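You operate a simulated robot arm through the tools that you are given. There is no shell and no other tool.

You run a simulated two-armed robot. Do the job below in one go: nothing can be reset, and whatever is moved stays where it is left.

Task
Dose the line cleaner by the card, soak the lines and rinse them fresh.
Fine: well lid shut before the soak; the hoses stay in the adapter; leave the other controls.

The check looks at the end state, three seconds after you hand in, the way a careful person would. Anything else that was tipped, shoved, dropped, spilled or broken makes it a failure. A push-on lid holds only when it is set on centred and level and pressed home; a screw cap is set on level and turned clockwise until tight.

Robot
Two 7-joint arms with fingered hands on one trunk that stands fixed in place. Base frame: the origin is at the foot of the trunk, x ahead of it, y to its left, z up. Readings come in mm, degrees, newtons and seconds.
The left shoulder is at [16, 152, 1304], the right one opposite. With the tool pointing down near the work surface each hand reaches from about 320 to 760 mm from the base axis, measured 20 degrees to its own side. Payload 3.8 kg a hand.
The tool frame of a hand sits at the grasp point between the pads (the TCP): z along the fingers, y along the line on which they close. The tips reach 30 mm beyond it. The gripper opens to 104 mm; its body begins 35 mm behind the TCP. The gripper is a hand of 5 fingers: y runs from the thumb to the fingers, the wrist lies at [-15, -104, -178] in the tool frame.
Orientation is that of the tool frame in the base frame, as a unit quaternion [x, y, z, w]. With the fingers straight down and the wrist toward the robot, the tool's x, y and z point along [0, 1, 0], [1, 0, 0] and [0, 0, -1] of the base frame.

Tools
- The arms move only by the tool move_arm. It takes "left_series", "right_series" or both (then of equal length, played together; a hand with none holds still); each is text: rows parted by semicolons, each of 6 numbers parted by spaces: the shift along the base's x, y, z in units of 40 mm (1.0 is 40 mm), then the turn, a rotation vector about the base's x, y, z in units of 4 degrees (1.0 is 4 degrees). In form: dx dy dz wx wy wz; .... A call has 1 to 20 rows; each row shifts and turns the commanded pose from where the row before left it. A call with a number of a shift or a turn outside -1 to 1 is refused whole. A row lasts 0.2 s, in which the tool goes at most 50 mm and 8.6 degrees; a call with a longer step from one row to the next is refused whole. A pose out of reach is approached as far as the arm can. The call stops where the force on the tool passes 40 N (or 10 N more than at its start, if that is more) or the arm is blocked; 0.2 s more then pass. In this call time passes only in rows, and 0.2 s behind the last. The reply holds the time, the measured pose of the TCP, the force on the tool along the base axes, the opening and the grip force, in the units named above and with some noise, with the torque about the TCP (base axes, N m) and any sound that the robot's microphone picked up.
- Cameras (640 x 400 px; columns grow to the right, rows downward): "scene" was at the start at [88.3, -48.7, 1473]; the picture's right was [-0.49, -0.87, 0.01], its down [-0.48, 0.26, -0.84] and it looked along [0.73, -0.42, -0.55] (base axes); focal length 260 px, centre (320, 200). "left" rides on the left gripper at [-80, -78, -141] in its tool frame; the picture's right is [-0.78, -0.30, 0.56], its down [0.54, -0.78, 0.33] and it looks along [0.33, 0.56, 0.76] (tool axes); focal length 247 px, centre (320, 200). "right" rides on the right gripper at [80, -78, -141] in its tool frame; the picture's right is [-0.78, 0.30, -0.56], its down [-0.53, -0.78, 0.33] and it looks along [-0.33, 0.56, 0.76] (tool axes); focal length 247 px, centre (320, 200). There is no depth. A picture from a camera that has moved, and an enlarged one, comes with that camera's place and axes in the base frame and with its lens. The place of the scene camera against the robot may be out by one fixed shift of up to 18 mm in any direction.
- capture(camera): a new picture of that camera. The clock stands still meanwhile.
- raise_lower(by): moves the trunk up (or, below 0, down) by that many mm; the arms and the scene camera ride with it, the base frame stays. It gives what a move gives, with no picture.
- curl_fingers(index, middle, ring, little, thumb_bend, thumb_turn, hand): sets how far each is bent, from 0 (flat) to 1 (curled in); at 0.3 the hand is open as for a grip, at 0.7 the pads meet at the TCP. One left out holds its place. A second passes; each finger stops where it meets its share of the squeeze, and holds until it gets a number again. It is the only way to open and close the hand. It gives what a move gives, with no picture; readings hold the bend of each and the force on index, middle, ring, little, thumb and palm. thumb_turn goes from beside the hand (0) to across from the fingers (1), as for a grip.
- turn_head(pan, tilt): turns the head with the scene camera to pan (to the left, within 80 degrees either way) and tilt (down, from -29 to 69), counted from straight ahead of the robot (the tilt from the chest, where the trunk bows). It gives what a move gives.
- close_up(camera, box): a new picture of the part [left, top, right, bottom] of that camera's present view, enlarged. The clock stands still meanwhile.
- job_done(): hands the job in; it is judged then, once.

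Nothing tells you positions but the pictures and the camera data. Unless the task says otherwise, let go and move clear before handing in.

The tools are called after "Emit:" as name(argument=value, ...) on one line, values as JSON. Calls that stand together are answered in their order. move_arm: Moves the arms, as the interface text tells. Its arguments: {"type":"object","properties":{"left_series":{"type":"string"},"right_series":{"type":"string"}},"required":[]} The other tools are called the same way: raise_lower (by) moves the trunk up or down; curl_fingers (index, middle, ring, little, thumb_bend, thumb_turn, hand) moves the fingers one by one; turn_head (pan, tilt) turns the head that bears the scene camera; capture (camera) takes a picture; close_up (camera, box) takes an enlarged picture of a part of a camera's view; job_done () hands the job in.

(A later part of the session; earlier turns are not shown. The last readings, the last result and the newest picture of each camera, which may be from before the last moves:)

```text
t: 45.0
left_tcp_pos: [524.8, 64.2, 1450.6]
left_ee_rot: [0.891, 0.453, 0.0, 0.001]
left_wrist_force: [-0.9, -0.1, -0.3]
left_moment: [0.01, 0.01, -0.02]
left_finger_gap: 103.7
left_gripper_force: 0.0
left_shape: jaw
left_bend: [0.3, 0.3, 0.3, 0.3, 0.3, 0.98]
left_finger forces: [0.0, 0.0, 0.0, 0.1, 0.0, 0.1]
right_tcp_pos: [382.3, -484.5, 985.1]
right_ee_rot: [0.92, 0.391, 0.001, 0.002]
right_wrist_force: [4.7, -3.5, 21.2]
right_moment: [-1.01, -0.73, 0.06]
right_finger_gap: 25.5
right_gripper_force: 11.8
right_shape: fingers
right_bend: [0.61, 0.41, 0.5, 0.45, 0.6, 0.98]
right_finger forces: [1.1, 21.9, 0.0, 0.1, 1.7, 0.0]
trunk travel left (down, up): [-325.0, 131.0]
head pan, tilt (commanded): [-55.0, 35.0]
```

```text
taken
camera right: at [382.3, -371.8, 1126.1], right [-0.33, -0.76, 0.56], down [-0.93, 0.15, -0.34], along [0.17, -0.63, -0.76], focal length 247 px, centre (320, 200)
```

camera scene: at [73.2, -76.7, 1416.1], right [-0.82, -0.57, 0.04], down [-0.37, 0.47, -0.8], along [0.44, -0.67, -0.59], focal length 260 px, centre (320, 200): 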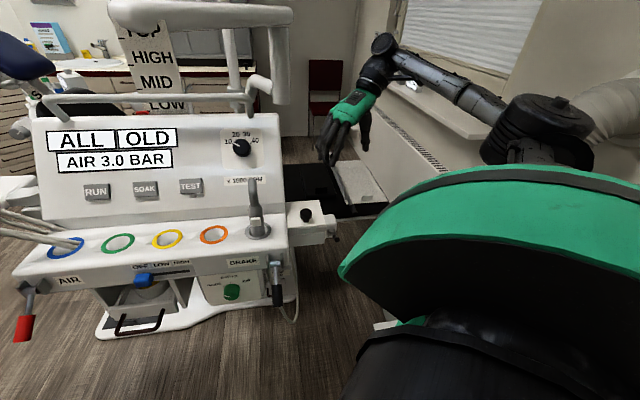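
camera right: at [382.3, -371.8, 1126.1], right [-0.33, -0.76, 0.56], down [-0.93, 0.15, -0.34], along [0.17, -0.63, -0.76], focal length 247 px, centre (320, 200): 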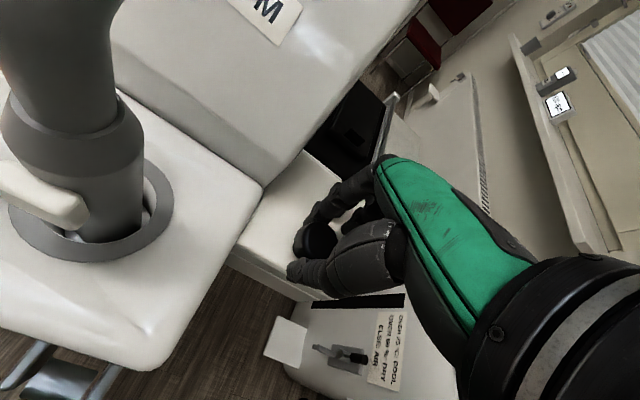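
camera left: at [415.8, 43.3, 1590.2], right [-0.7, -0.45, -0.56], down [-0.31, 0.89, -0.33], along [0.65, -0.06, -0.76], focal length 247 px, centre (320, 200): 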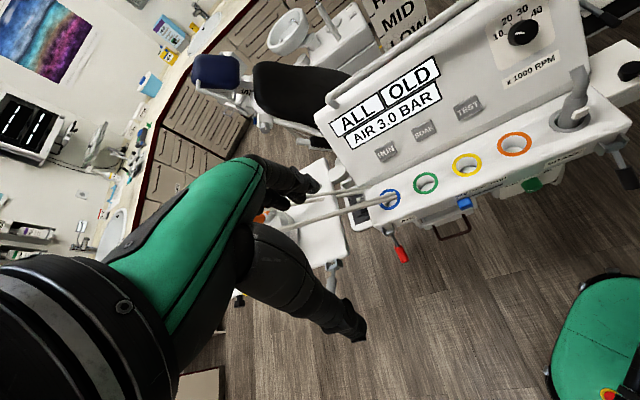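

The middle fingertip is pressing on the lid. I'll ease it off, rise 8 mm and close again.

Emit:
curl_fingers(hand="right", middle=0.3, index=0.45, thumb_bend=0.5)

Emit:
move_arm(right_series="0.05 0.05 0.25 0 0 0")

Emit:
curl_fingers(hand="right", index=0.65, middle=0.65, thumb_bend=0.65)

Emit:
capture(camera="right")

```text
t: 46.0
left_tcp_pos: [524.5, 66.7, 1452.2]
left_ee_rot: [0.891, 0.453, -0.001, 0.002]
left_wrist_force: [-0.2, 0.2, 0.5]
left_moment: [0.01, 0.03, 0.04]
left_finger_gap: 103.5
left_gripper_force: 0.0
left_shape: jaw
left_bend: [0.3, 0.3, 0.3, 0.3, 0.3, 0.98]
left_finger forces: [0.0, 0.1, 0.1, 0.0, 0.1, 0.0]
right_tcp_pos: [381.0, -483.3, 984.9]
right_ee_rot: [0.921, 0.39, 0.0, 0.002]
right_wrist_force: [-3.7, 4.7, 19.3]
right_moment: [-0.05, -0.38, 0.11]
right_finger_gap: 41.9
right_gripper_force: 9.8
right_shape: fingers
right_bend: [0.55, 0.3, 0.5, 0.45, 0.5, 0.98]
right_finger forces: [19.2, 0.0, 0.0, 0.0, 0.1, 0.0]
trunk travel left (down, up): [-325.0, 131.0]
head pan, tilt (commanded): [-55.0, 35.0]
```

```text
t: 46.4
left_tcp_pos: [526.8, 60.2, 1448.0]
left_ee_rot: [0.892, 0.453, -0.001, -0.001]
left_wrist_force: [0.1, -0.3, -0.4]
left_moment: [0.01, 0.01, 0.01]
left_finger_gap: 103.9
left_gripper_force: 0.0
left_shape: jaw
left_bend: [0.3, 0.3, 0.3, 0.3, 0.3, 0.98]
left_finger forces: [0.0, 0.1, 0.0, 0.0, 0.0, 0.0]
right_tcp_pos: [383.2, -485.4, 988.6]
right_ee_rot: [0.921, 0.39, -0.001, -0.002]
right_wrist_force: [-0.2, 0.7, 0.4]
right_moment: [0.0, 0.05, 0.0]
right_finger_gap: 58.1
right_gripper_force: 0.0
right_shape: fingers
right_bend: [0.45, 0.3, 0.5, 0.45, 0.5, 0.98]
right_finger forces: [0.0, 0.0, 0.0, 0.1, 0.1, 0.0]
trunk travel left (down, up): [-325.0, 131.0]
head pan, tilt (commanded): [-55.0, 35.0]
```

```text
t: 47.4
left_tcp_pos: [525.3, 61.6, 1447.7]
left_ee_rot: [0.891, 0.453, 0.0, 0.0]
left_wrist_force: [0.0, -0.6, 0.2]
left_moment: [-0.01, 0.04, -0.01]
left_finger_gap: 104.0
left_gripper_force: 0.0
left_shape: jaw
left_bend: [0.3, 0.3, 0.3, 0.3, 0.3, 0.98]
left_finger forces: [0.0, 0.0, 0.0, 0.0, 0.0, 0.1]
right_tcp_pos: [384.6, -484.3, 993.0]
right_ee_rot: [0.92, 0.391, 0.0, -0.001]
right_wrist_force: [-1.0, -0.8, -2.6]
right_moment: [0.03, 0.02, 0.04]
right_finger_gap: 26.4
right_gripper_force: 4.1
right_shape: fingers
right_bend: [0.61, 0.63, 0.5, 0.45, 0.6, 0.98]
right_finger forces: [3.0, 1.8, 0.1, 0.0, 4.5, 0.0]
trunk travel left (down, up): [-325.0, 131.0]
head pan, tilt (commanded): [-55.0, 35.0]
```

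```text
taken
camera right: at [385.0, -371.8, 1133.2], right [-0.33, -0.76, 0.56], down [-0.93, 0.16, -0.33], along [0.17, -0.63, -0.76], focal length 247 px, centre (320, 200)
```

right: 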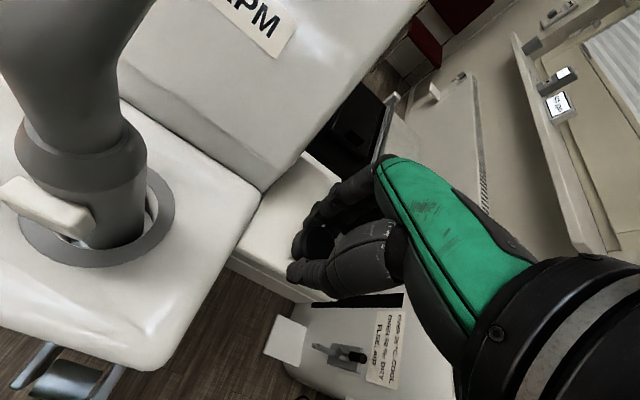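

It grips the knob now. I'll squeeze a bit more and test a small lift along an arc about the back edge.

Emit:
curl_fingers(hand="right", index=0.75, middle=0.75, thumb_bend=0.75)

Emit:
move_arm(right_series="0 0 .1 0 0 0; 0 0 .1 0 0 0")

Emit:
capture(camera="right")

Emit:
close_up(camera="scene", box=[240, 150, 380, 280])

```text
t: 48.4
left_tcp_pos: [526.6, 61.5, 1450.1]
left_ee_rot: [0.892, 0.453, -0.001, -0.001]
left_wrist_force: [-0.3, -0.3, 0.0]
left_moment: [-0.04, -0.02, 0.0]
left_finger_gap: 103.9
left_gripper_force: 0.0
left_shape: jaw
left_bend: [0.3, 0.3, 0.3, 0.3, 0.3, 0.98]
left_finger forces: [0.0, 0.0, 0.0, 0.1, 0.0, 0.1]
right_tcp_pos: [384.0, -485.3, 992.6]
right_ee_rot: [0.92, 0.391, -0.001, -0.001]
right_wrist_force: [-0.6, -2.2, -4.4]
right_moment: [-0.05, 0.05, 0.13]
right_finger_gap: 24.4
right_gripper_force: 14.9
right_shape: fingers
right_bend: [0.62, 0.65, 0.5, 0.45, 0.61, 0.97]
right_finger forces: [8.1, 8.6, 0.1, 0.0, 14.2, 0.0]
trunk travel left (down, up): [-325.0, 131.0]
head pan, tilt (commanded): [-55.0, 35.0]
```

```text
t: 49.0
left_tcp_pos: [527.0, 61.8, 1450.3]
left_ee_rot: [0.891, 0.453, 0.0, -0.001]
left_wrist_force: [0.2, 0.6, -0.2]
left_moment: [0.01, 0.01, 0.01]
left_finger_gap: 103.7
left_gripper_force: 0.1
left_shape: jaw
left_bend: [0.3, 0.3, 0.3, 0.3, 0.3, 0.98]
left_finger forces: [0.0, 0.0, 0.0, 0.0, 0.0, 0.0]
right_tcp_pos: [384.3, -483.8, 1000.0]
right_ee_rot: [0.921, 0.39, 0.0, 0.0]
right_wrist_force: [0.9, -4.2, -2.4]
right_moment: [0.0, 0.04, 0.14]
right_finger_gap: 23.9
right_gripper_force: 15.7
right_shape: fingers
right_bend: [0.61, 0.64, 0.5, 0.45, 0.64, 0.97]
right_finger forces: [8.9, 9.8, 0.0, 0.1, 12.9, 0.0]
trunk travel left (down, up): [-325.0, 131.0]
head pan, tilt (commanded): [-55.0, 35.0]
```

```text
taken
camera right: at [385.6, -372.2, 1140.9], right [-0.33, -0.76, 0.56], down [-0.93, 0.16, -0.33], along [0.17, -0.63, -0.76], focal length 247 px, centre (320, 200)
```

right: 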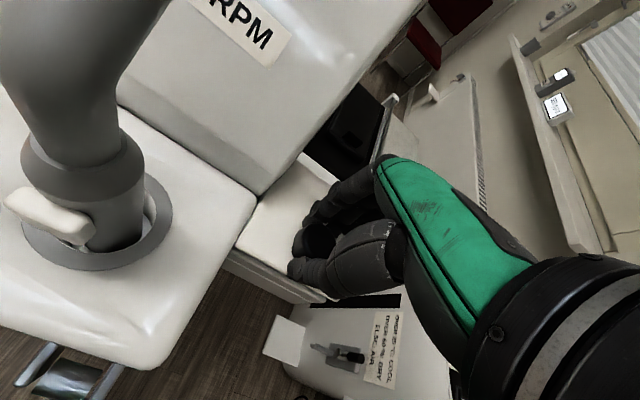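

```text
3.08 times, centred on (310, 215) of scene
camera zoom: at [73.7, -78.1, 1416.0], right [-0.82, -0.57, 0.04], down [-0.37, 0.47, -0.8], along [0.44, -0.67, -0.6], focal length 798 px, centre (351, 154)
```

zoom: 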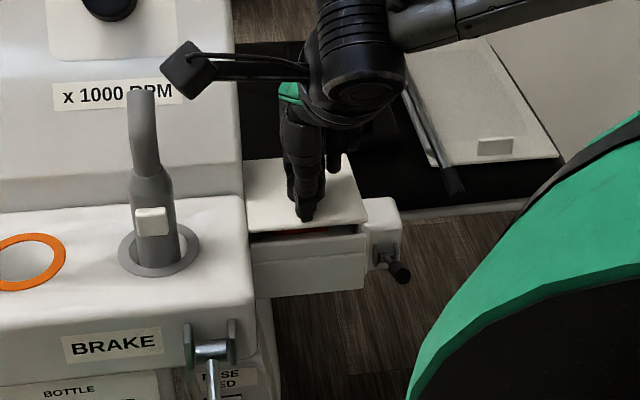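

The lid lifts at its front edge and something reddish shows inside, so it is hinged at the back. I'll continue the arc for about 20 degrees, turning the hand along with it.

Emit:
move_arm(right_series=".0735 -.0714 .145 .697 .717 0; .0807 -.0784 .14 .697 .717 0; .086 -.0836 .13 .697 .717 0; .0914 -.0889 .1225 .697 .717 0; .0986 -.0958 .1125 .697 .717 0")

Emit:
capture(camera="right")

Emit:
close_up(camera="scene", box=[240, 150, 380, 280])

```text
t: 50.2
left_tcp_pos: [526.0, 60.9, 1448.6]
left_ee_rot: [0.891, 0.454, 0.0, 0.0]
left_wrist_force: [0.3, 0.0, 0.6]
left_moment: [-0.03, 0.02, -0.01]
left_finger_gap: 103.8
left_gripper_force: 0.1
left_shape: jaw
left_bend: [0.3, 0.3, 0.3, 0.3, 0.3, 0.98]
left_finger forces: [0.0, 0.1, 0.0, 0.1, 0.0, 0.0]
right_tcp_pos: [401.2, -499.3, 1026.5]
right_ee_rot: [0.906, 0.385, -0.067, -0.161]
right_wrist_force: [-3.4, -0.4, 0.3]
right_moment: [0.12, 0.08, 0.12]
right_finger_gap: 23.8
right_gripper_force: 14.7
right_shape: fingers
right_bend: [0.61, 0.64, 0.5, 0.45, 0.64, 0.97]
right_finger forces: [7.6, 8.1, 0.0, 0.1, 14.7, 0.0]
trunk travel left (down, up): [-325.0, 131.0]
head pan, tilt (commanded): [-55.0, 35.0]
```

```text
taken
camera right: at [439.6, -424.8, 1184.8], right [-0.2, -0.89, 0.42], down [-0.98, 0.2, -0.05], along [-0.04, -0.42, -0.91], focal length 247 px, centre (320, 200)
```

right: 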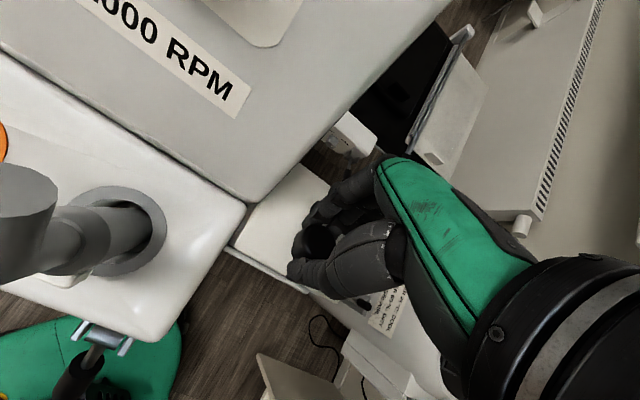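

```text
3.08 times, centred on (310, 215) of scene
camera zoom: at [72.7, -77.4, 1416.1], right [-0.82, -0.57, 0.04], down [-0.37, 0.47, -0.8], along [0.44, -0.67, -0.6], focal length 798 px, centre (351, 154)
```

zoom: 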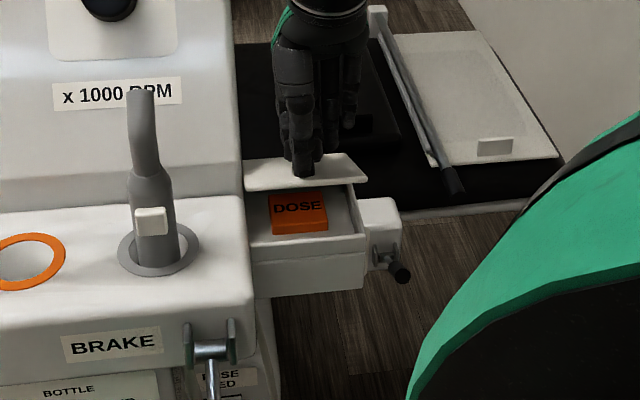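

Under the lid is an orange DOSE button, and the card says "DOSE 1", so one press is wanted, then lid shut, SOAK and RUN. I'll check whether the lid holds by itself by loosening the grip slightly at this small angle.

Emit:
curl_fingers(hand="right", index=0.55, middle=0.55, thumb_bend=0.5)

Emit:
capture(camera="right")

Emit:
close_up(camera="scene", box=[240, 150, 380, 280])

```text
t: 51.2
left_tcp_pos: [526.5, 61.6, 1449.5]
left_ee_rot: [0.892, 0.453, 0.001, 0.0]
left_wrist_force: [0.5, -0.7, 1.3]
left_moment: [0.0, 0.0, 0.0]
left_finger_gap: 103.8
left_gripper_force: 0.0
left_shape: jaw
left_bend: [0.3, 0.3, 0.3, 0.3, 0.3, 0.98]
left_finger forces: [0.1, 0.0, 0.0, 0.0, 0.0, 0.0]
right_tcp_pos: [400.1, -500.4, 1025.0]
right_ee_rot: [0.907, 0.384, -0.067, -0.16]
right_wrist_force: [-0.4, -0.1, -0.2]
right_moment: [-0.01, 0.0, 0.02]
right_finger_gap: 45.1
right_gripper_force: 0.0
right_shape: fingers
right_bend: [0.55, 0.55, 0.5, 0.45, 0.5, 0.97]
right_finger forces: [0.1, 0.1, 0.0, 0.0, 0.0, 0.0]
trunk travel left (down, up): [-325.0, 131.0]
head pan, tilt (commanded): [-55.0, 35.0]
```

```text
taken
camera right: at [440.2, -424.2, 1184.6], right [-0.2, -0.88, 0.42], down [-0.98, 0.2, -0.05], along [-0.04, -0.42, -0.91], focal length 247 px, centre (320, 200)
```

right: 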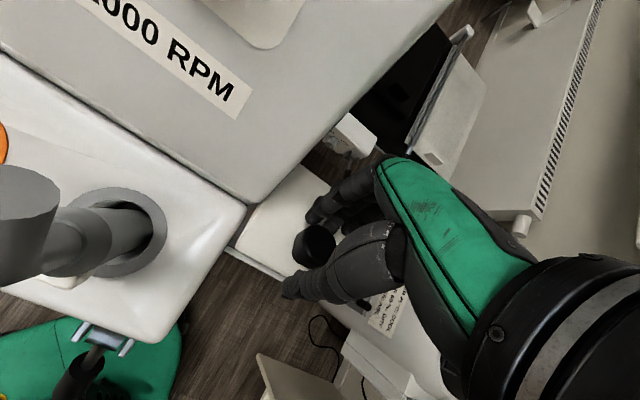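

```text
3.08 times, centred on (310, 215) of scene
camera zoom: at [73.4, -76.6, 1416.1], right [-0.82, -0.57, 0.04], down [-0.37, 0.47, -0.8], along [0.44, -0.67, -0.6], focal length 798 px, centre (351, 154)
```

zoom: 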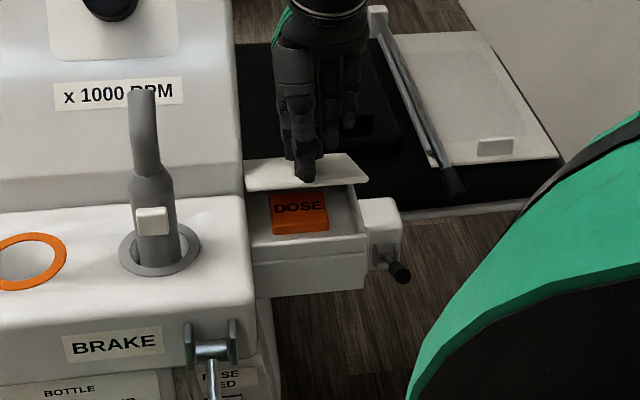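

The lid stays where it is left, so the hinge has friction. I'll open the hand, back off, level the hand and come down in front of the lid so the fingers can push its edge further open.

Emit:
curl_fingers(hand="right", index=0.35, middle=0.35, ring=0.35, little=0.35, thumb_bend=0.3)

Emit:
move_arm(right_series=".153 -.148 .588 0 0 0; .153 -.148 .588 0 0 0; 0 0 .4 -.697 -.717 0; 0 0 .4 -.697 -.717 0; 0 0 .4 -.697 -.717 0; 0 0 .4 -.697 -.717 0; 0 0 .4 -.697 -.717 0; -.64 .58 0 0 0 0; -.64 .58 0 0 0 0; -.64 .58 0 0 0 0; -.64 .58 0 0 0 0")

Emit:
capture(camera="right")

Emit:
close_up(camera="scene", box=[220, 120, 380, 280])

```text
t: 52.2
left_tcp_pos: [526.3, 62.7, 1449.6]
left_ee_rot: [0.892, 0.453, 0.0, 0.0]
left_wrist_force: [0.4, 0.3, 0.6]
left_moment: [0.0, 0.01, 0.02]
left_finger_gap: 103.8
left_gripper_force: 0.0
left_shape: jaw
left_bend: [0.3, 0.3, 0.3, 0.3, 0.3, 0.98]
left_finger forces: [0.0, 0.1, 0.0, 0.0, 0.0, 0.0]
right_tcp_pos: [401.9, -499.4, 1026.2]
right_ee_rot: [0.907, 0.384, -0.067, -0.16]
right_wrist_force: [-0.6, -0.3, -0.8]
right_moment: [-0.01, 0.01, -0.02]
right_finger_gap: 96.3
right_gripper_force: 0.1
right_shape: fingers
right_bend: [0.35, 0.35, 0.35, 0.35, 0.3, 0.97]
right_finger forces: [0.0, 0.0, 0.1, 0.0, 0.1, 0.0]
trunk travel left (down, up): [-325.0, 131.0]
head pan, tilt (commanded): [-55.0, 35.0]
```

```text
t: 54.6
left_tcp_pos: [525.0, 63.4, 1449.5]
left_ee_rot: [0.891, 0.453, 0.001, 0.001]
left_wrist_force: [-0.2, 0.5, 0.5]
left_moment: [0.01, -0.02, -0.02]
left_finger_gap: 103.6
left_gripper_force: 0.0
left_shape: jaw
left_bend: [0.3, 0.3, 0.3, 0.3, 0.3, 0.98]
left_finger forces: [0.0, 0.1, 0.0, 0.1, 0.0, 0.1]
right_tcp_pos: [310.1, -417.1, 1152.7]
right_ee_rot: [0.92, 0.391, 0.0, 0.0]
right_wrist_force: [-0.2, -1.0, 0.0]
right_moment: [-0.02, 0.0, 0.02]
right_finger_gap: 96.8
right_gripper_force: 0.1
right_shape: fingers
right_bend: [0.35, 0.35, 0.35, 0.35, 0.3, 0.97]
right_finger forces: [0.0, 0.0, 0.0, 0.1, 0.0, 0.0]
trunk travel left (down, up): [-325.0, 131.0]
head pan, tilt (commanded): [-55.0, 35.0]
```

```text
taken
camera right: at [311.2, -304.5, 1293.2], right [-0.33, -0.76, 0.56], down [-0.93, 0.15, -0.33], along [0.17, -0.63, -0.76], focal length 247 px, centre (320, 200)
```

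right: 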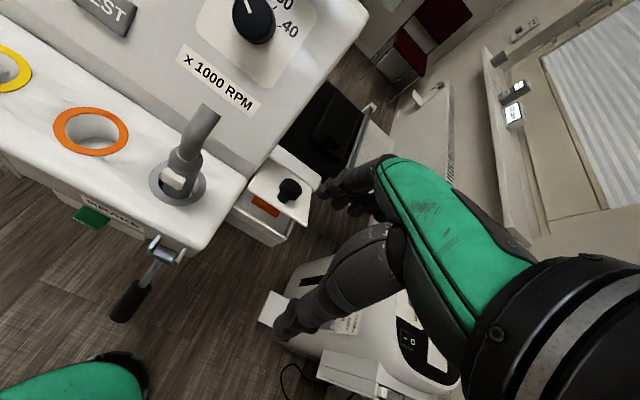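

```text
2.50 times, centred on (300, 200) of scene
camera zoom: at [72.1, -75.6, 1416.2], right [-0.82, -0.57, 0.04], down [-0.37, 0.47, -0.8], along [0.44, -0.67, -0.59], focal length 649 px, centre (370, 200)
```

zoom: 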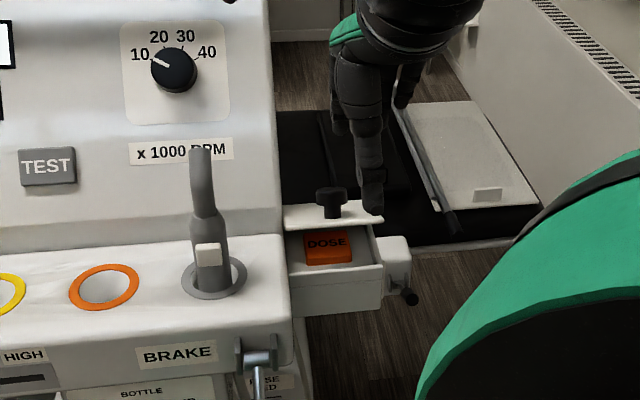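

The lid is still holding open. I'll lower the hand in front of the box, tips at about z 985, well above the button.

Emit:
move_arm(right_series="0 0 -.86 0 0 0; 0 0 -.86 0 0 0; 0 0 -.86 0 0 0; 0 0 -.86 0 0 0")

Emit:
capture(camera="right")

Emit:
close_up(camera="scene", box=[220, 120, 380, 280])

```text
t: 55.6
left_tcp_pos: [527.5, 61.5, 1448.5]
left_ee_rot: [0.892, 0.453, 0.0, -0.001]
left_wrist_force: [0.8, -0.2, -0.5]
left_moment: [0.01, 0.01, 0.0]
left_finger_gap: 103.8
left_gripper_force: 0.0
left_shape: jaw
left_bend: [0.3, 0.3, 0.3, 0.3, 0.3, 0.98]
left_finger forces: [0.0, 0.1, 0.0, 0.0, 0.1, 0.1]
right_tcp_pos: [318.9, -423.9, 1016.1]
right_ee_rot: [0.92, 0.391, 0.0, 0.0]
right_wrist_force: [-0.5, 0.2, 0.6]
right_moment: [0.0, 0.02, 0.04]
right_finger_gap: 96.5
right_gripper_force: 0.0
right_shape: fingers
right_bend: [0.35, 0.35, 0.35, 0.35, 0.3, 0.97]
right_finger forces: [0.0, 0.0, 0.1, 0.0, 0.0, 0.0]
right hand out of reach, approached as far as the arm can: row 1, 2
trunk travel left (down, up): [-325.0, 131.0]
head pan, tilt (commanded): [-55.0, 35.0]
```

```text
taken
camera right: at [319.6, -311.3, 1157.1], right [-0.33, -0.76, 0.56], down [-0.93, 0.16, -0.33], along [0.17, -0.63, -0.76], focal length 247 px, centre (320, 200)
```

right: 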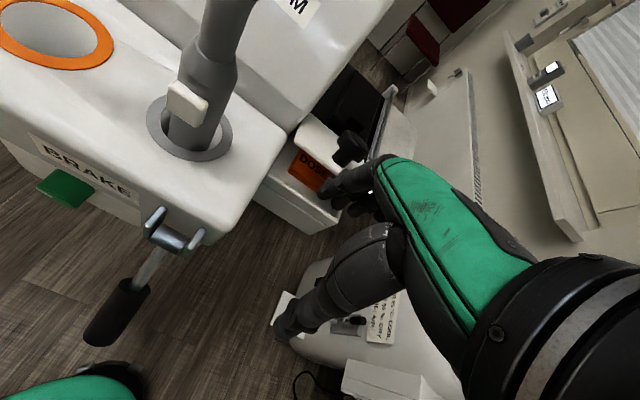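

```text
2.50 times, centred on (300, 200) of scene
camera zoom: at [74.1, -77.5, 1415.9], right [-0.82, -0.57, 0.04], down [-0.37, 0.47, -0.8], along [0.44, -0.67, -0.6], focal length 649 px, centre (370, 200)
```

zoom: 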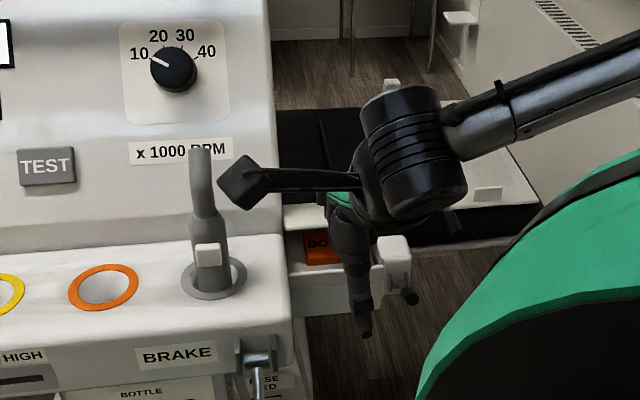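

The fingers are just in front of the lid's edge. I'll push straight back in small steps to swing the lid up.

Emit:
move_arm(right_series=".27 -.26 0 0 0 0; .27 -.26 0 0 0 0; .27 -.26 0 0 0 0; .27 -.26 0 0 0 0")

Emit:
capture(camera="right")

Emit:
close_up(camera="scene", box=[220, 120, 380, 280])

```text
t: 56.7
left_tcp_pos: [521.0, 65.9, 1451.8]
left_ee_rot: [0.892, 0.453, 0.002, 0.003]
left_wrist_force: [0.1, 0.2, -0.5]
left_moment: [0.02, -0.02, 0.0]
left_finger_gap: 103.7
left_gripper_force: 0.1
left_shape: jaw
left_bend: [0.3, 0.3, 0.3, 0.3, 0.3, 0.98]
left_finger forces: [0.0, 0.0, 0.0, 0.1, 0.0, 0.0]
right_tcp_pos: [357.3, -457.8, 1019.1]
right_ee_rot: [0.92, 0.392, 0.001, 0.0]
right_wrist_force: [-21.3, 15.6, 12.7]
right_moment: [0.07, 0.24, -0.48]
right_finger_gap: 60.1
right_gripper_force: 15.7
right_shape: fingers
right_bend: [0.68, 0.63, 0.56, 0.35, 0.3, 0.97]
right_finger forces: [8.7, 13.3, 8.4, 0.0, 0.0, 0.1]
trunk travel left (down, up): [-325.0, 131.0]
head pan, tilt (commanded): [-55.0, 35.0]
stopped in row 4 (right hand): the force on the tool passed its limit at 44 N (the readings are from after the stop); the commanded pose is now the measured one
```

```text
taken
camera right: at [357.2, -346.1, 1160.1], right [-0.32, -0.77, 0.55], down [-0.93, 0.15, -0.33], along [0.17, -0.62, -0.76], focal length 247 px, centre (320, 200)
```

right: 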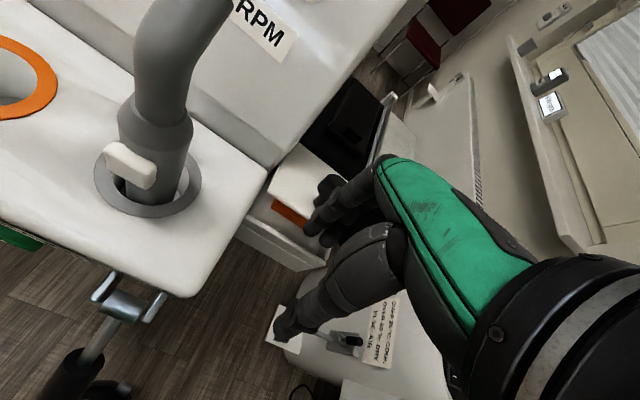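

```text
2.50 times, centred on (300, 200) of scene
camera zoom: at [67.3, -72.8, 1416.6], right [-0.82, -0.57, 0.04], down [-0.36, 0.47, -0.81], along [0.44, -0.67, -0.59], focal length 649 px, centre (370, 200)
```

zoom: 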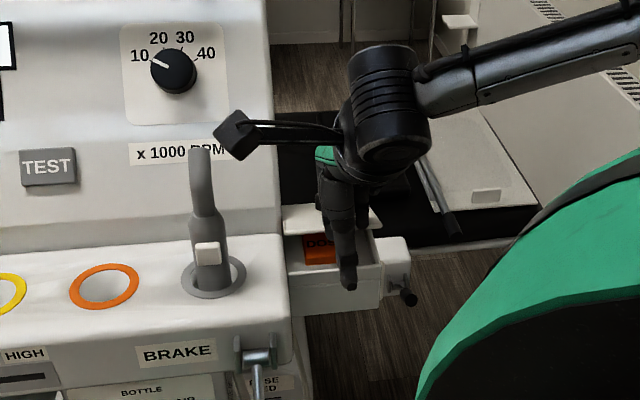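

The fingers slid over the lid's edge and pushed on the knob instead. I'll back off, lower the tips under the edge and push along an arc.

Emit:
move_arm(right_series="-.55 .535 0 0 0 0; -.55 .535 0 0 0 0")

Emit:
curl_fingers(hand="right", index=0.3, middle=0.3, ring=0.3, little=0.3)

Emit:
close_up(camera="right", box=[220, 80, 440, 260])

Emit:
close_up(camera="scene", box=[260, 160, 350, 240])

```text
t: 57.3
left_tcp_pos: [526.2, 63.5, 1449.4]
left_ee_rot: [0.891, 0.453, 0.001, 0.001]
left_wrist_force: [0.4, -0.2, 0.6]
left_moment: [0.01, 0.01, -0.03]
left_finger_gap: 103.7
left_gripper_force: 0.1
left_shape: jaw
left_bend: [0.3, 0.3, 0.3, 0.3, 0.3, 0.98]
left_finger forces: [0.1, 0.0, 0.0, 0.0, 0.1, 0.0]
right_tcp_pos: [316.9, -420.5, 1016.5]
right_ee_rot: [0.92, 0.391, 0.001, 0.002]
right_wrist_force: [0.1, 0.8, -0.2]
right_moment: [0.02, -0.02, 0.01]
right_finger_gap: 96.5
right_gripper_force: 0.0
right_shape: fingers
right_bend: [0.35, 0.35, 0.35, 0.35, 0.3, 0.97]
right_finger forces: [0.0, 0.1, 0.0, 0.0, 0.0, 0.1]
trunk travel left (down, up): [-325.0, 131.0]
head pan, tilt (commanded): [-55.0, 35.0]
```

```text
t: 58.3
left_tcp_pos: [527.5, 61.1, 1449.4]
left_ee_rot: [0.892, 0.453, -0.001, 0.0]
left_wrist_force: [0.0, 0.5, 0.2]
left_moment: [-0.04, 0.0, -0.02]
left_finger_gap: 103.6
left_gripper_force: 0.0
left_shape: jaw
left_bend: [0.3, 0.3, 0.3, 0.3, 0.3, 0.98]
left_finger forces: [0.0, 0.0, 0.0, 0.0, 0.1, 0.1]
right_tcp_pos: [316.9, -420.2, 1015.7]
right_ee_rot: [0.92, 0.392, 0.0, 0.0]
right_wrist_force: [-0.1, -1.2, 0.1]
right_moment: [0.03, -0.01, 0.0]
right_finger_gap: 102.9
right_gripper_force: 0.0
right_shape: fingers
right_bend: [0.3, 0.3, 0.3, 0.3, 0.3, 0.97]
right_finger forces: [0.0, 0.0, 0.0, 0.0, 0.0, 0.0]
trunk travel left (down, up): [-325.0, 131.0]
head pan, tilt (commanded): [-55.0, 35.0]
```

```text
2.22 times, centred on (330, 170) of right
camera zoom: at [318.6, -308.1, 1156.8], right [-0.32, -0.77, 0.56], down [-0.93, 0.15, -0.33], along [0.17, -0.63, -0.76], focal length 549 px, centre (298, 267)
```

zoom: 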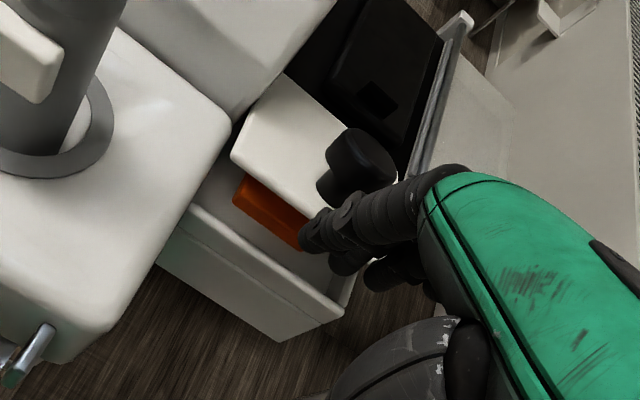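

```text
5.00 times, centred on (305, 200) of scene
camera zoom: at [73.4, -76.7, 1416.0], right [-0.82, -0.57, 0.04], down [-0.37, 0.47, -0.8], along [0.44, -0.67, -0.6], focal length 1297 px, centre (395, 200)
```

zoom: 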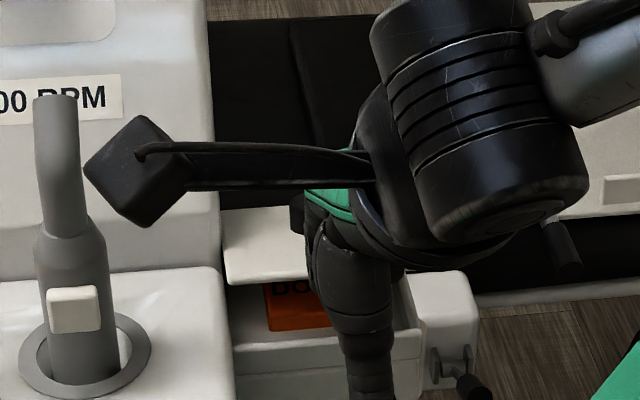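

The lid's edge is near z 980, so I'll bring the tips to about 958 and push back horizontally in small steps.

Emit:
move_arm(right_series="0 0 -.62 0 0 0; .18 -.174 0 0 0 0; .18 -.174 0 0 0 0; .18 -.174 0 0 0 0; .18 -.174 0 0 0 0")

Emit:
close_up(camera="right", box=[220, 80, 440, 260])

Emit:
close_up(camera="scene", box=[260, 160, 350, 240])

```text
t: 59.5
left_tcp_pos: [520.6, 68.1, 1450.8]
left_ee_rot: [0.891, 0.454, 0.001, 0.002]
left_wrist_force: [0.5, -0.2, -0.1]
left_moment: [0.0, -0.01, -0.02]
left_finger_gap: 103.9
left_gripper_force: 0.1
left_shape: jaw
left_bend: [0.3, 0.3, 0.3, 0.3, 0.3, 0.98]
left_finger forces: [0.0, 0.1, 0.1, 0.1, 0.1, 0.0]
right_tcp_pos: [342.2, -443.5, 995.3]
right_ee_rot: [0.919, 0.394, 0.001, 0.0]
right_wrist_force: [-26.0, 18.9, 8.4]
right_moment: [-0.18, 0.47, -0.59]
right_finger_gap: 75.7
right_gripper_force: 17.6
right_shape: fingers
right_bend: [0.55, 0.6, 0.57, 0.3, 0.3, 0.97]
right_finger forces: [9.6, 10.5, 15.6, 0.0, 0.0, 0.0]
trunk travel left (down, up): [-325.0, 131.0]
head pan, tilt (commanded): [-55.0, 35.0]
```

```text
2.22 times, centred on (330, 170) of right
camera zoom: at [341.7, -331.4, 1137.6], right [-0.32, -0.77, 0.56], down [-0.93, 0.15, -0.33], along [0.17, -0.63, -0.76], focal length 549 px, centre (298, 267)
```

zoom: 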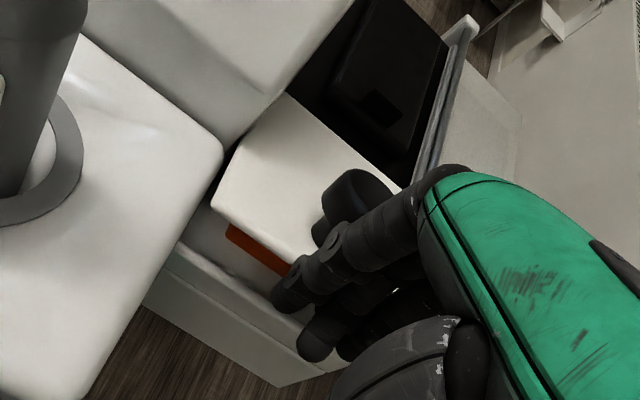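

```text
5.00 times, centred on (305, 200) of scene
camera zoom: at [66.7, -71.4, 1416.7], right [-0.82, -0.57, 0.04], down [-0.36, 0.47, -0.81], along [0.45, -0.67, -0.59], focal length 1297 px, centre (395, 200)
```

zoom: 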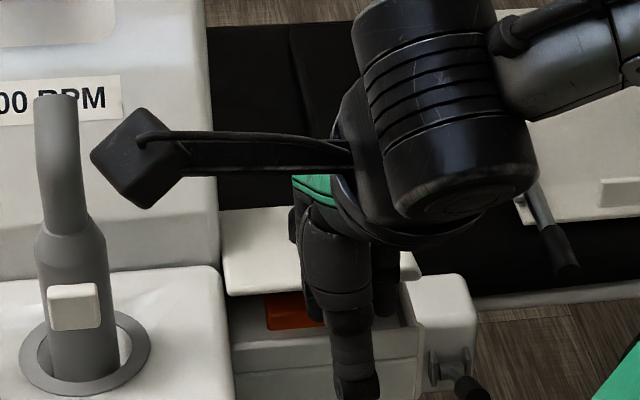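

Horizontal pushing only bends the fingers, so I'll regrip the knob from above instead and arc it further. First I'll back off and rise to see the lid.

Emit:
move_arm(right_series="-.36 .35 0 0 0 0; -.36 .35 0 0 0 0; 0 0 1 0 0 0; 0 0 1 0 0 0; 0 0 1 0 0 0; .3 -.3 .3 0 0 0")

Emit:
curl_fingers(hand="right", index=0.35, middle=0.35, ring=0.35, little=0.35)

Emit:
capture(camera="right")

Emit:
close_up(camera="scene", box=[250, 140, 370, 250])

```text
t: 60.9
left_tcp_pos: [527.1, 61.3, 1449.3]
left_ee_rot: [0.892, 0.453, 0.0, 0.0]
left_wrist_force: [0.4, 0.1, -0.1]
left_moment: [0.02, -0.01, 0.02]
left_finger_gap: 103.8
left_gripper_force: 0.0
left_shape: jaw
left_bend: [0.3, 0.3, 0.3, 0.3, 0.3, 0.98]
left_finger forces: [0.0, 0.0, 0.1, 0.0, 0.1, 0.0]
right_tcp_pos: [328.0, -432.6, 1125.1]
right_ee_rot: [0.92, 0.392, 0.0, -0.002]
right_wrist_force: [0.3, 0.1, 0.6]
right_moment: [0.01, -0.03, 0.03]
right_finger_gap: 103.0
right_gripper_force: 0.0
right_shape: fingers
right_bend: [0.3, 0.3, 0.3, 0.3, 0.3, 0.97]
right_finger forces: [0.1, 0.0, 0.0, 0.1, 0.1, 0.0]
trunk travel left (down, up): [-325.0, 131.0]
head pan, tilt (commanded): [-55.0, 35.0]
```

```text
t: 61.9
left_tcp_pos: [525.2, 62.3, 1449.2]
left_ee_rot: [0.892, 0.452, 0.0, 0.001]
left_wrist_force: [0.6, -0.2, 0.4]
left_moment: [-0.04, 0.02, -0.02]
left_finger_gap: 103.7
left_gripper_force: 0.1
left_shape: jaw
left_bend: [0.3, 0.3, 0.3, 0.3, 0.3, 0.98]
left_finger forces: [0.1, 0.0, 0.0, 0.1, 0.0, 0.0]
right_tcp_pos: [326.8, -430.9, 1123.9]
right_ee_rot: [0.92, 0.392, 0.0, -0.001]
right_wrist_force: [0.4, 0.6, 0.9]
right_moment: [-0.01, 0.0, 0.01]
right_finger_gap: 96.8
right_gripper_force: 0.1
right_shape: fingers
right_bend: [0.35, 0.35, 0.35, 0.35, 0.3, 0.97]
right_finger forces: [0.0, 0.0, 0.0, 0.0, 0.0, 0.0]
trunk travel left (down, up): [-325.0, 131.0]
head pan, tilt (commanded): [-55.0, 35.0]
```

```text
taken
camera right: at [328.5, -319.0, 1265.8], right [-0.32, -0.77, 0.56], down [-0.93, 0.15, -0.33], along [0.17, -0.63, -0.76], focal length 247 px, centre (320, 200)
```

right: 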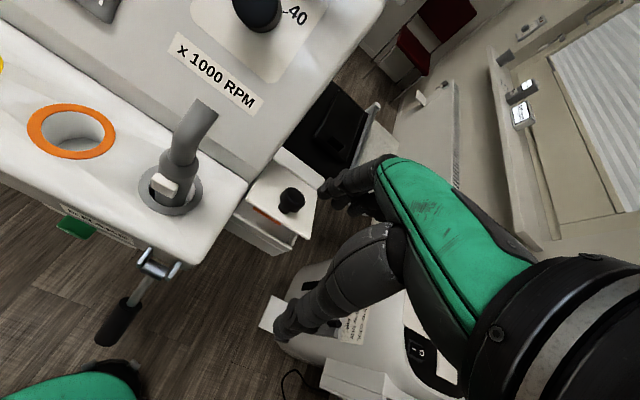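

```text
3.64 times, centred on (310, 195) of scene
camera zoom: at [73.1, -76.5, 1416.1], right [-0.82, -0.57, 0.04], down [-0.37, 0.47, -0.8], along [0.44, -0.67, -0.59], focal length 944 px, centre (356, 218)
```

zoom: 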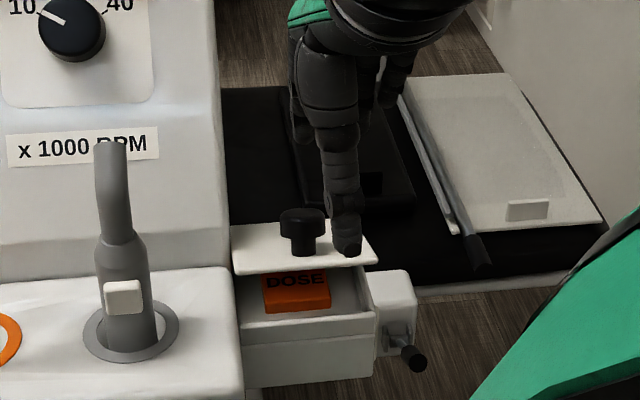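

The lid is still open by about 17 degrees. I'll go above the knob, descend and grip it again.

Emit:
move_arm(right_series=".54 -.514 0 0 0 0; .54 -.514 0 0 0 0; .54 -.514 0 0 0 0; 0 0 -.8 0 0 0; 0 0 -.8 0 0 0; 0 0 -.8 0 0 0")

Emit:
capture(camera="right")

```text
t: 63.3
left_tcp_pos: [527.8, 63.0, 1448.2]
left_ee_rot: [0.891, 0.454, -0.001, 0.0]
left_wrist_force: [0.3, -0.5, 0.8]
left_moment: [0.05, 0.02, -0.02]
left_finger_gap: 103.9
left_gripper_force: 0.0
left_shape: jaw
left_bend: [0.3, 0.3, 0.3, 0.3, 0.3, 0.98]
left_finger forces: [0.1, 0.0, 0.0, 0.0, 0.0, 0.1]
right_tcp_pos: [394.8, -493.3, 1028.9]
right_ee_rot: [0.92, 0.391, 0.0, -0.001]
right_wrist_force: [-0.3, 0.5, -0.2]
right_moment: [-0.02, -0.02, 0.01]
right_finger_gap: 97.0
right_gripper_force: 0.0
right_shape: fingers
right_bend: [0.35, 0.35, 0.35, 0.35, 0.3, 0.97]
right_finger forces: [0.1, 0.1, 0.1, 0.0, 0.0, 0.1]
trunk travel left (down, up): [-325.0, 131.0]
head pan, tilt (commanded): [-55.0, 35.0]
```

```text
taken
camera right: at [396.3, -381.5, 1170.1], right [-0.32, -0.77, 0.56], down [-0.93, 0.15, -0.33], along [0.17, -0.63, -0.76], focal length 247 px, centre (320, 200)
```

right: 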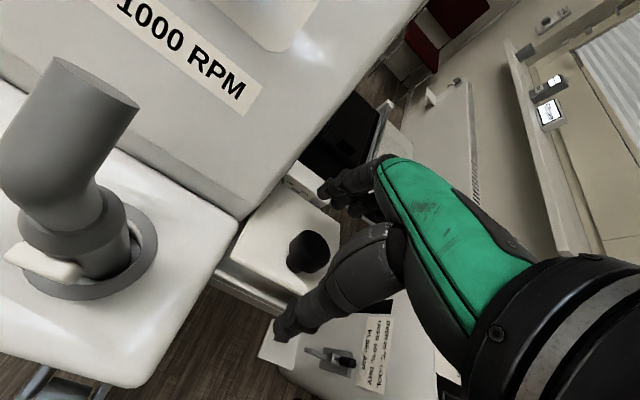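

The knob is centred under the hand. I'll go down 13 mm and close on it.

Emit:
move_arm(right_series="0 0 -.32 0 0 0")

Emit:
curl_fingers(hand="right", index=0.75, middle=0.75, ring=0.5, little=0.45, thumb_bend=0.75)

Emit:
capture(camera="right")

```text
t: 63.7
left_tcp_pos: [526.8, 62.3, 1448.7]
left_ee_rot: [0.891, 0.454, 0.0, 0.0]
left_wrist_force: [0.6, -0.8, -0.2]
left_moment: [-0.04, -0.03, 0.02]
left_finger_gap: 103.5
left_gripper_force: 0.0
left_shape: jaw
left_bend: [0.3, 0.3, 0.3, 0.3, 0.3, 0.98]
left_finger forces: [0.0, 0.0, 0.0, 0.0, 0.0, 0.0]
right_tcp_pos: [395.8, -494.1, 1015.5]
right_ee_rot: [0.92, 0.391, 0.0, -0.001]
right_wrist_force: [-0.5, -0.2, 0.3]
right_moment: [-0.03, -0.01, 0.02]
right_finger_gap: 97.1
right_gripper_force: 0.1
right_shape: fingers
right_bend: [0.35, 0.35, 0.35, 0.35, 0.3, 0.97]
right_finger forces: [0.0, 0.0, 0.0, 0.0, 0.0, 0.1]
trunk travel left (down, up): [-325.0, 131.0]
head pan, tilt (commanded): [-55.0, 35.0]
```

```text
t: 64.7
left_tcp_pos: [525.0, 63.2, 1448.7]
left_ee_rot: [0.891, 0.453, 0.001, 0.0]
left_wrist_force: [0.0, 0.4, 0.7]
left_moment: [0.01, 0.0, -0.01]
left_finger_gap: 103.9
left_gripper_force: 0.0
left_shape: jaw
left_bend: [0.3, 0.3, 0.3, 0.3, 0.3, 0.98]
left_finger forces: [0.1, 0.0, 0.0, 0.1, 0.1, 0.1]
right_tcp_pos: [396.0, -492.7, 1015.1]
right_ee_rot: [0.92, 0.391, 0.0, -0.001]
right_wrist_force: [-3.5, 3.0, -1.3]
right_moment: [0.32, 0.33, 0.15]
right_finger_gap: 34.2
right_gripper_force: 17.3
right_shape: fingers
right_bend: [0.63, 0.66, 0.5, 0.45, 0.54, 0.97]
right_finger forces: [7.8, 7.3, 0.1, 0.0, 19.6, 0.1]
trunk travel left (down, up): [-325.0, 131.0]
head pan, tilt (commanded): [-55.0, 35.0]
```

```text
taken
camera right: at [395.3, -381.1, 1157.4], right [-0.32, -0.77, 0.56], down [-0.93, 0.15, -0.33], along [0.17, -0.62, -0.76], focal length 247 px, centre (320, 200)
```

right: 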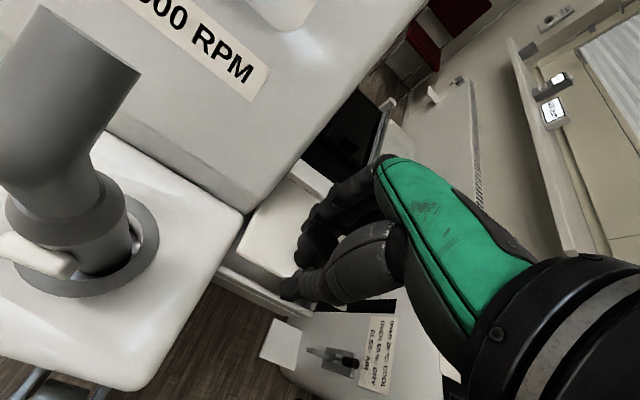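

The grip is firm again. I'll swing the lid up a further 28 degrees along its arc.

Emit:
move_arm(right_series=".0932 -.0906 .12 .697 .717 0; .0968 -.0941 .11 .697 .717 0; .1022 -.0993 .1025 .697 .717 0; .1058 -.1028 .0925 .697 .717 0; .1111 -.108 .08 .697 .717 0; .1147 -.1115 .07 .697 .717 0; .1183 -.115 .0575 .697 .717 0")

Emit:
capture(camera="right")

Emit:
close_up(camera="scene", box=[250, 140, 370, 250])

```text
t: 66.3
left_tcp_pos: [525.5, 63.6, 1450.0]
left_ee_rot: [0.891, 0.454, 0.0, 0.0]
left_wrist_force: [-0.2, 0.0, 0.4]
left_moment: [0.04, -0.02, -0.01]
left_finger_gap: 103.6
left_gripper_force: 0.0
left_shape: jaw
left_bend: [0.3, 0.3, 0.3, 0.3, 0.3, 0.98]
left_finger forces: [0.1, 0.0, 0.0, 0.0, 0.0, 0.0]
right_tcp_pos: [423.1, -518.9, 1042.5]
right_ee_rot: [0.893, 0.38, -0.093, -0.224]
right_wrist_force: [-6.0, 2.6, 3.1]
right_moment: [0.43, 0.37, 0.11]
right_finger_gap: 34.1
right_gripper_force: 17.5
right_shape: fingers
right_bend: [0.63, 0.67, 0.5, 0.45, 0.54, 0.97]
right_finger forces: [6.7, 7.2, 0.0, 0.0, 20.4, 0.0]
trunk travel left (down, up): [-325.0, 131.0]
head pan, tilt (commanded): [-55.0, 35.0]
```

```text
taken
camera right: at [477.9, -461.5, 1203.5], right [-0.16, -0.92, 0.35], down [-0.98, 0.2, 0.07], along [-0.13, -0.33, -0.93], focal length 247 px, centre (320, 200)
```

right: 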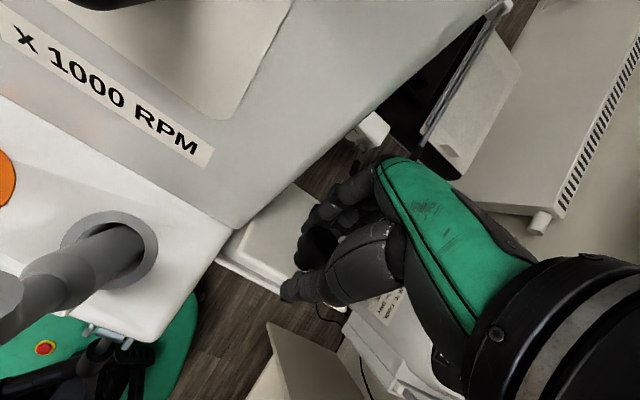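

```text
3.64 times, centred on (310, 195) of scene
camera zoom: at [72.0, -75.7, 1416.2], right [-0.82, -0.57, 0.04], down [-0.37, 0.47, -0.8], along [0.44, -0.67, -0.59], focal length 944 px, centre (356, 218)
```

zoom: 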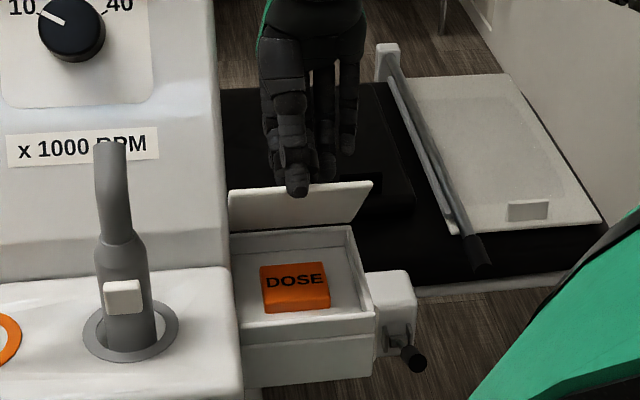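

The lid is at about 50 degrees and the DOSE button is in plain view. I'll release, back off, level the hand and use vertical fingers to push the edge the rest of the way.

Emit:
curl_fingers(hand="right", index=0.4, middle=0.4, ring=0.4, little=0.4, thumb_bend=0.3)

Emit:
move_arm(right_series=".2 -.2 .53 0 0 0; .1 -.1 .7 -.4 -.4 0; 0 0 .8 -.697 -.717 0; 0 0 .5 -.697 -.717 0; -.2 .2 .3 -.697 -.717 0; -.4 .4 0 -.697 -.717 0; -.6 .58 0 -.697 -.717 0; -.6 .58 0 -.697 -.717 0; -.6 .58 0 -.4 -.4 0; -.6 .58 0 0 0 0; -.3 .3 0 0 0 0")

Emit:
capture(camera="right")

Emit:
close_up(camera="scene", box=[250, 140, 370, 250])

```text
t: 67.3
left_tcp_pos: [526.8, 62.1, 1448.6]
left_ee_rot: [0.891, 0.454, 0.0, -0.001]
left_wrist_force: [-0.1, -0.9, -0.3]
left_moment: [0.0, 0.0, 0.02]
left_finger_gap: 103.9
left_gripper_force: 0.1
left_shape: jaw
left_bend: [0.3, 0.3, 0.3, 0.3, 0.3, 0.98]
left_finger forces: [0.0, 0.1, 0.0, 0.0, 0.1, 0.0]
right_tcp_pos: [423.1, -521.6, 1041.4]
right_ee_rot: [0.893, 0.38, -0.094, -0.224]
right_wrist_force: [0.6, 0.1, 0.0]
right_moment: [-0.03, 0.0, -0.02]
right_finger_gap: 90.4
right_gripper_force: 0.1
right_shape: fingers
right_bend: [0.4, 0.4, 0.4, 0.4, 0.3, 0.97]
right_finger forces: [0.0, 0.0, 0.0, 0.1, 0.1, 0.0]
trunk travel left (down, up): [-325.0, 131.0]
head pan, tilt (commanded): [-55.0, 35.0]
```

```text
t: 69.7
left_tcp_pos: [527.2, 61.3, 1449.7]
left_ee_rot: [0.892, 0.453, 0.0, 0.0]
left_wrist_force: [-0.4, 0.0, -0.3]
left_moment: [-0.01, 0.0, 0.01]
left_finger_gap: 103.7
left_gripper_force: 0.1
left_shape: jaw
left_bend: [0.3, 0.3, 0.3, 0.3, 0.3, 0.98]
left_finger forces: [0.0, 0.1, 0.0, 0.0, 0.0, 0.0]
right_tcp_pos: [310.2, -409.4, 1155.6]
right_ee_rot: [0.92, 0.392, 0.001, 0.004]
right_wrist_force: [0.2, -0.1, -0.4]
right_moment: [0.01, -0.02, -0.01]
right_finger_gap: 90.1
right_gripper_force: 0.1
right_shape: fingers
right_bend: [0.4, 0.4, 0.4, 0.4, 0.3, 0.97]
right_finger forces: [0.0, 0.1, 0.0, 0.0, 0.0, 0.0]
right hand out of reach, approached as far as the arm can: row 11
trunk travel left (down, up): [-325.0, 131.0]
head pan, tilt (commanded): [-55.0, 35.0]
```

```text
taken
camera right: at [311.1, -297.0, 1296.7], right [-0.33, -0.76, 0.56], down [-0.93, 0.15, -0.34], along [0.17, -0.63, -0.76], focal length 247 px, centre (320, 200)
```

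right: 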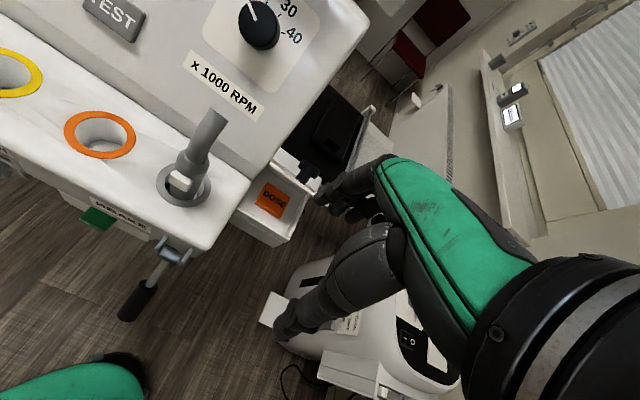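

```text
3.64 times, centred on (310, 195) of scene
camera zoom: at [73.3, -76.7, 1416.1], right [-0.82, -0.57, 0.04], down [-0.37, 0.47, -0.8], along [0.44, -0.67, -0.6], focal length 944 px, centre (356, 218)
```

zoom: 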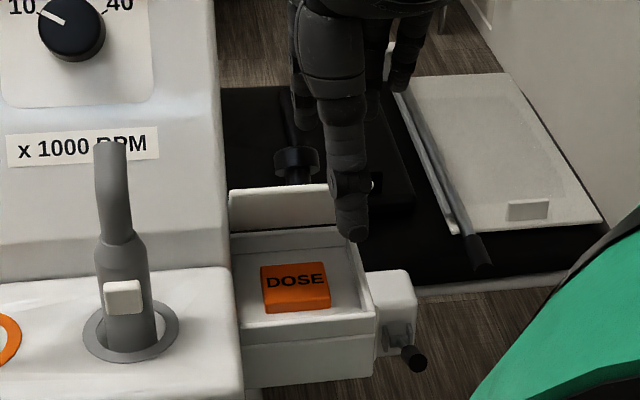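

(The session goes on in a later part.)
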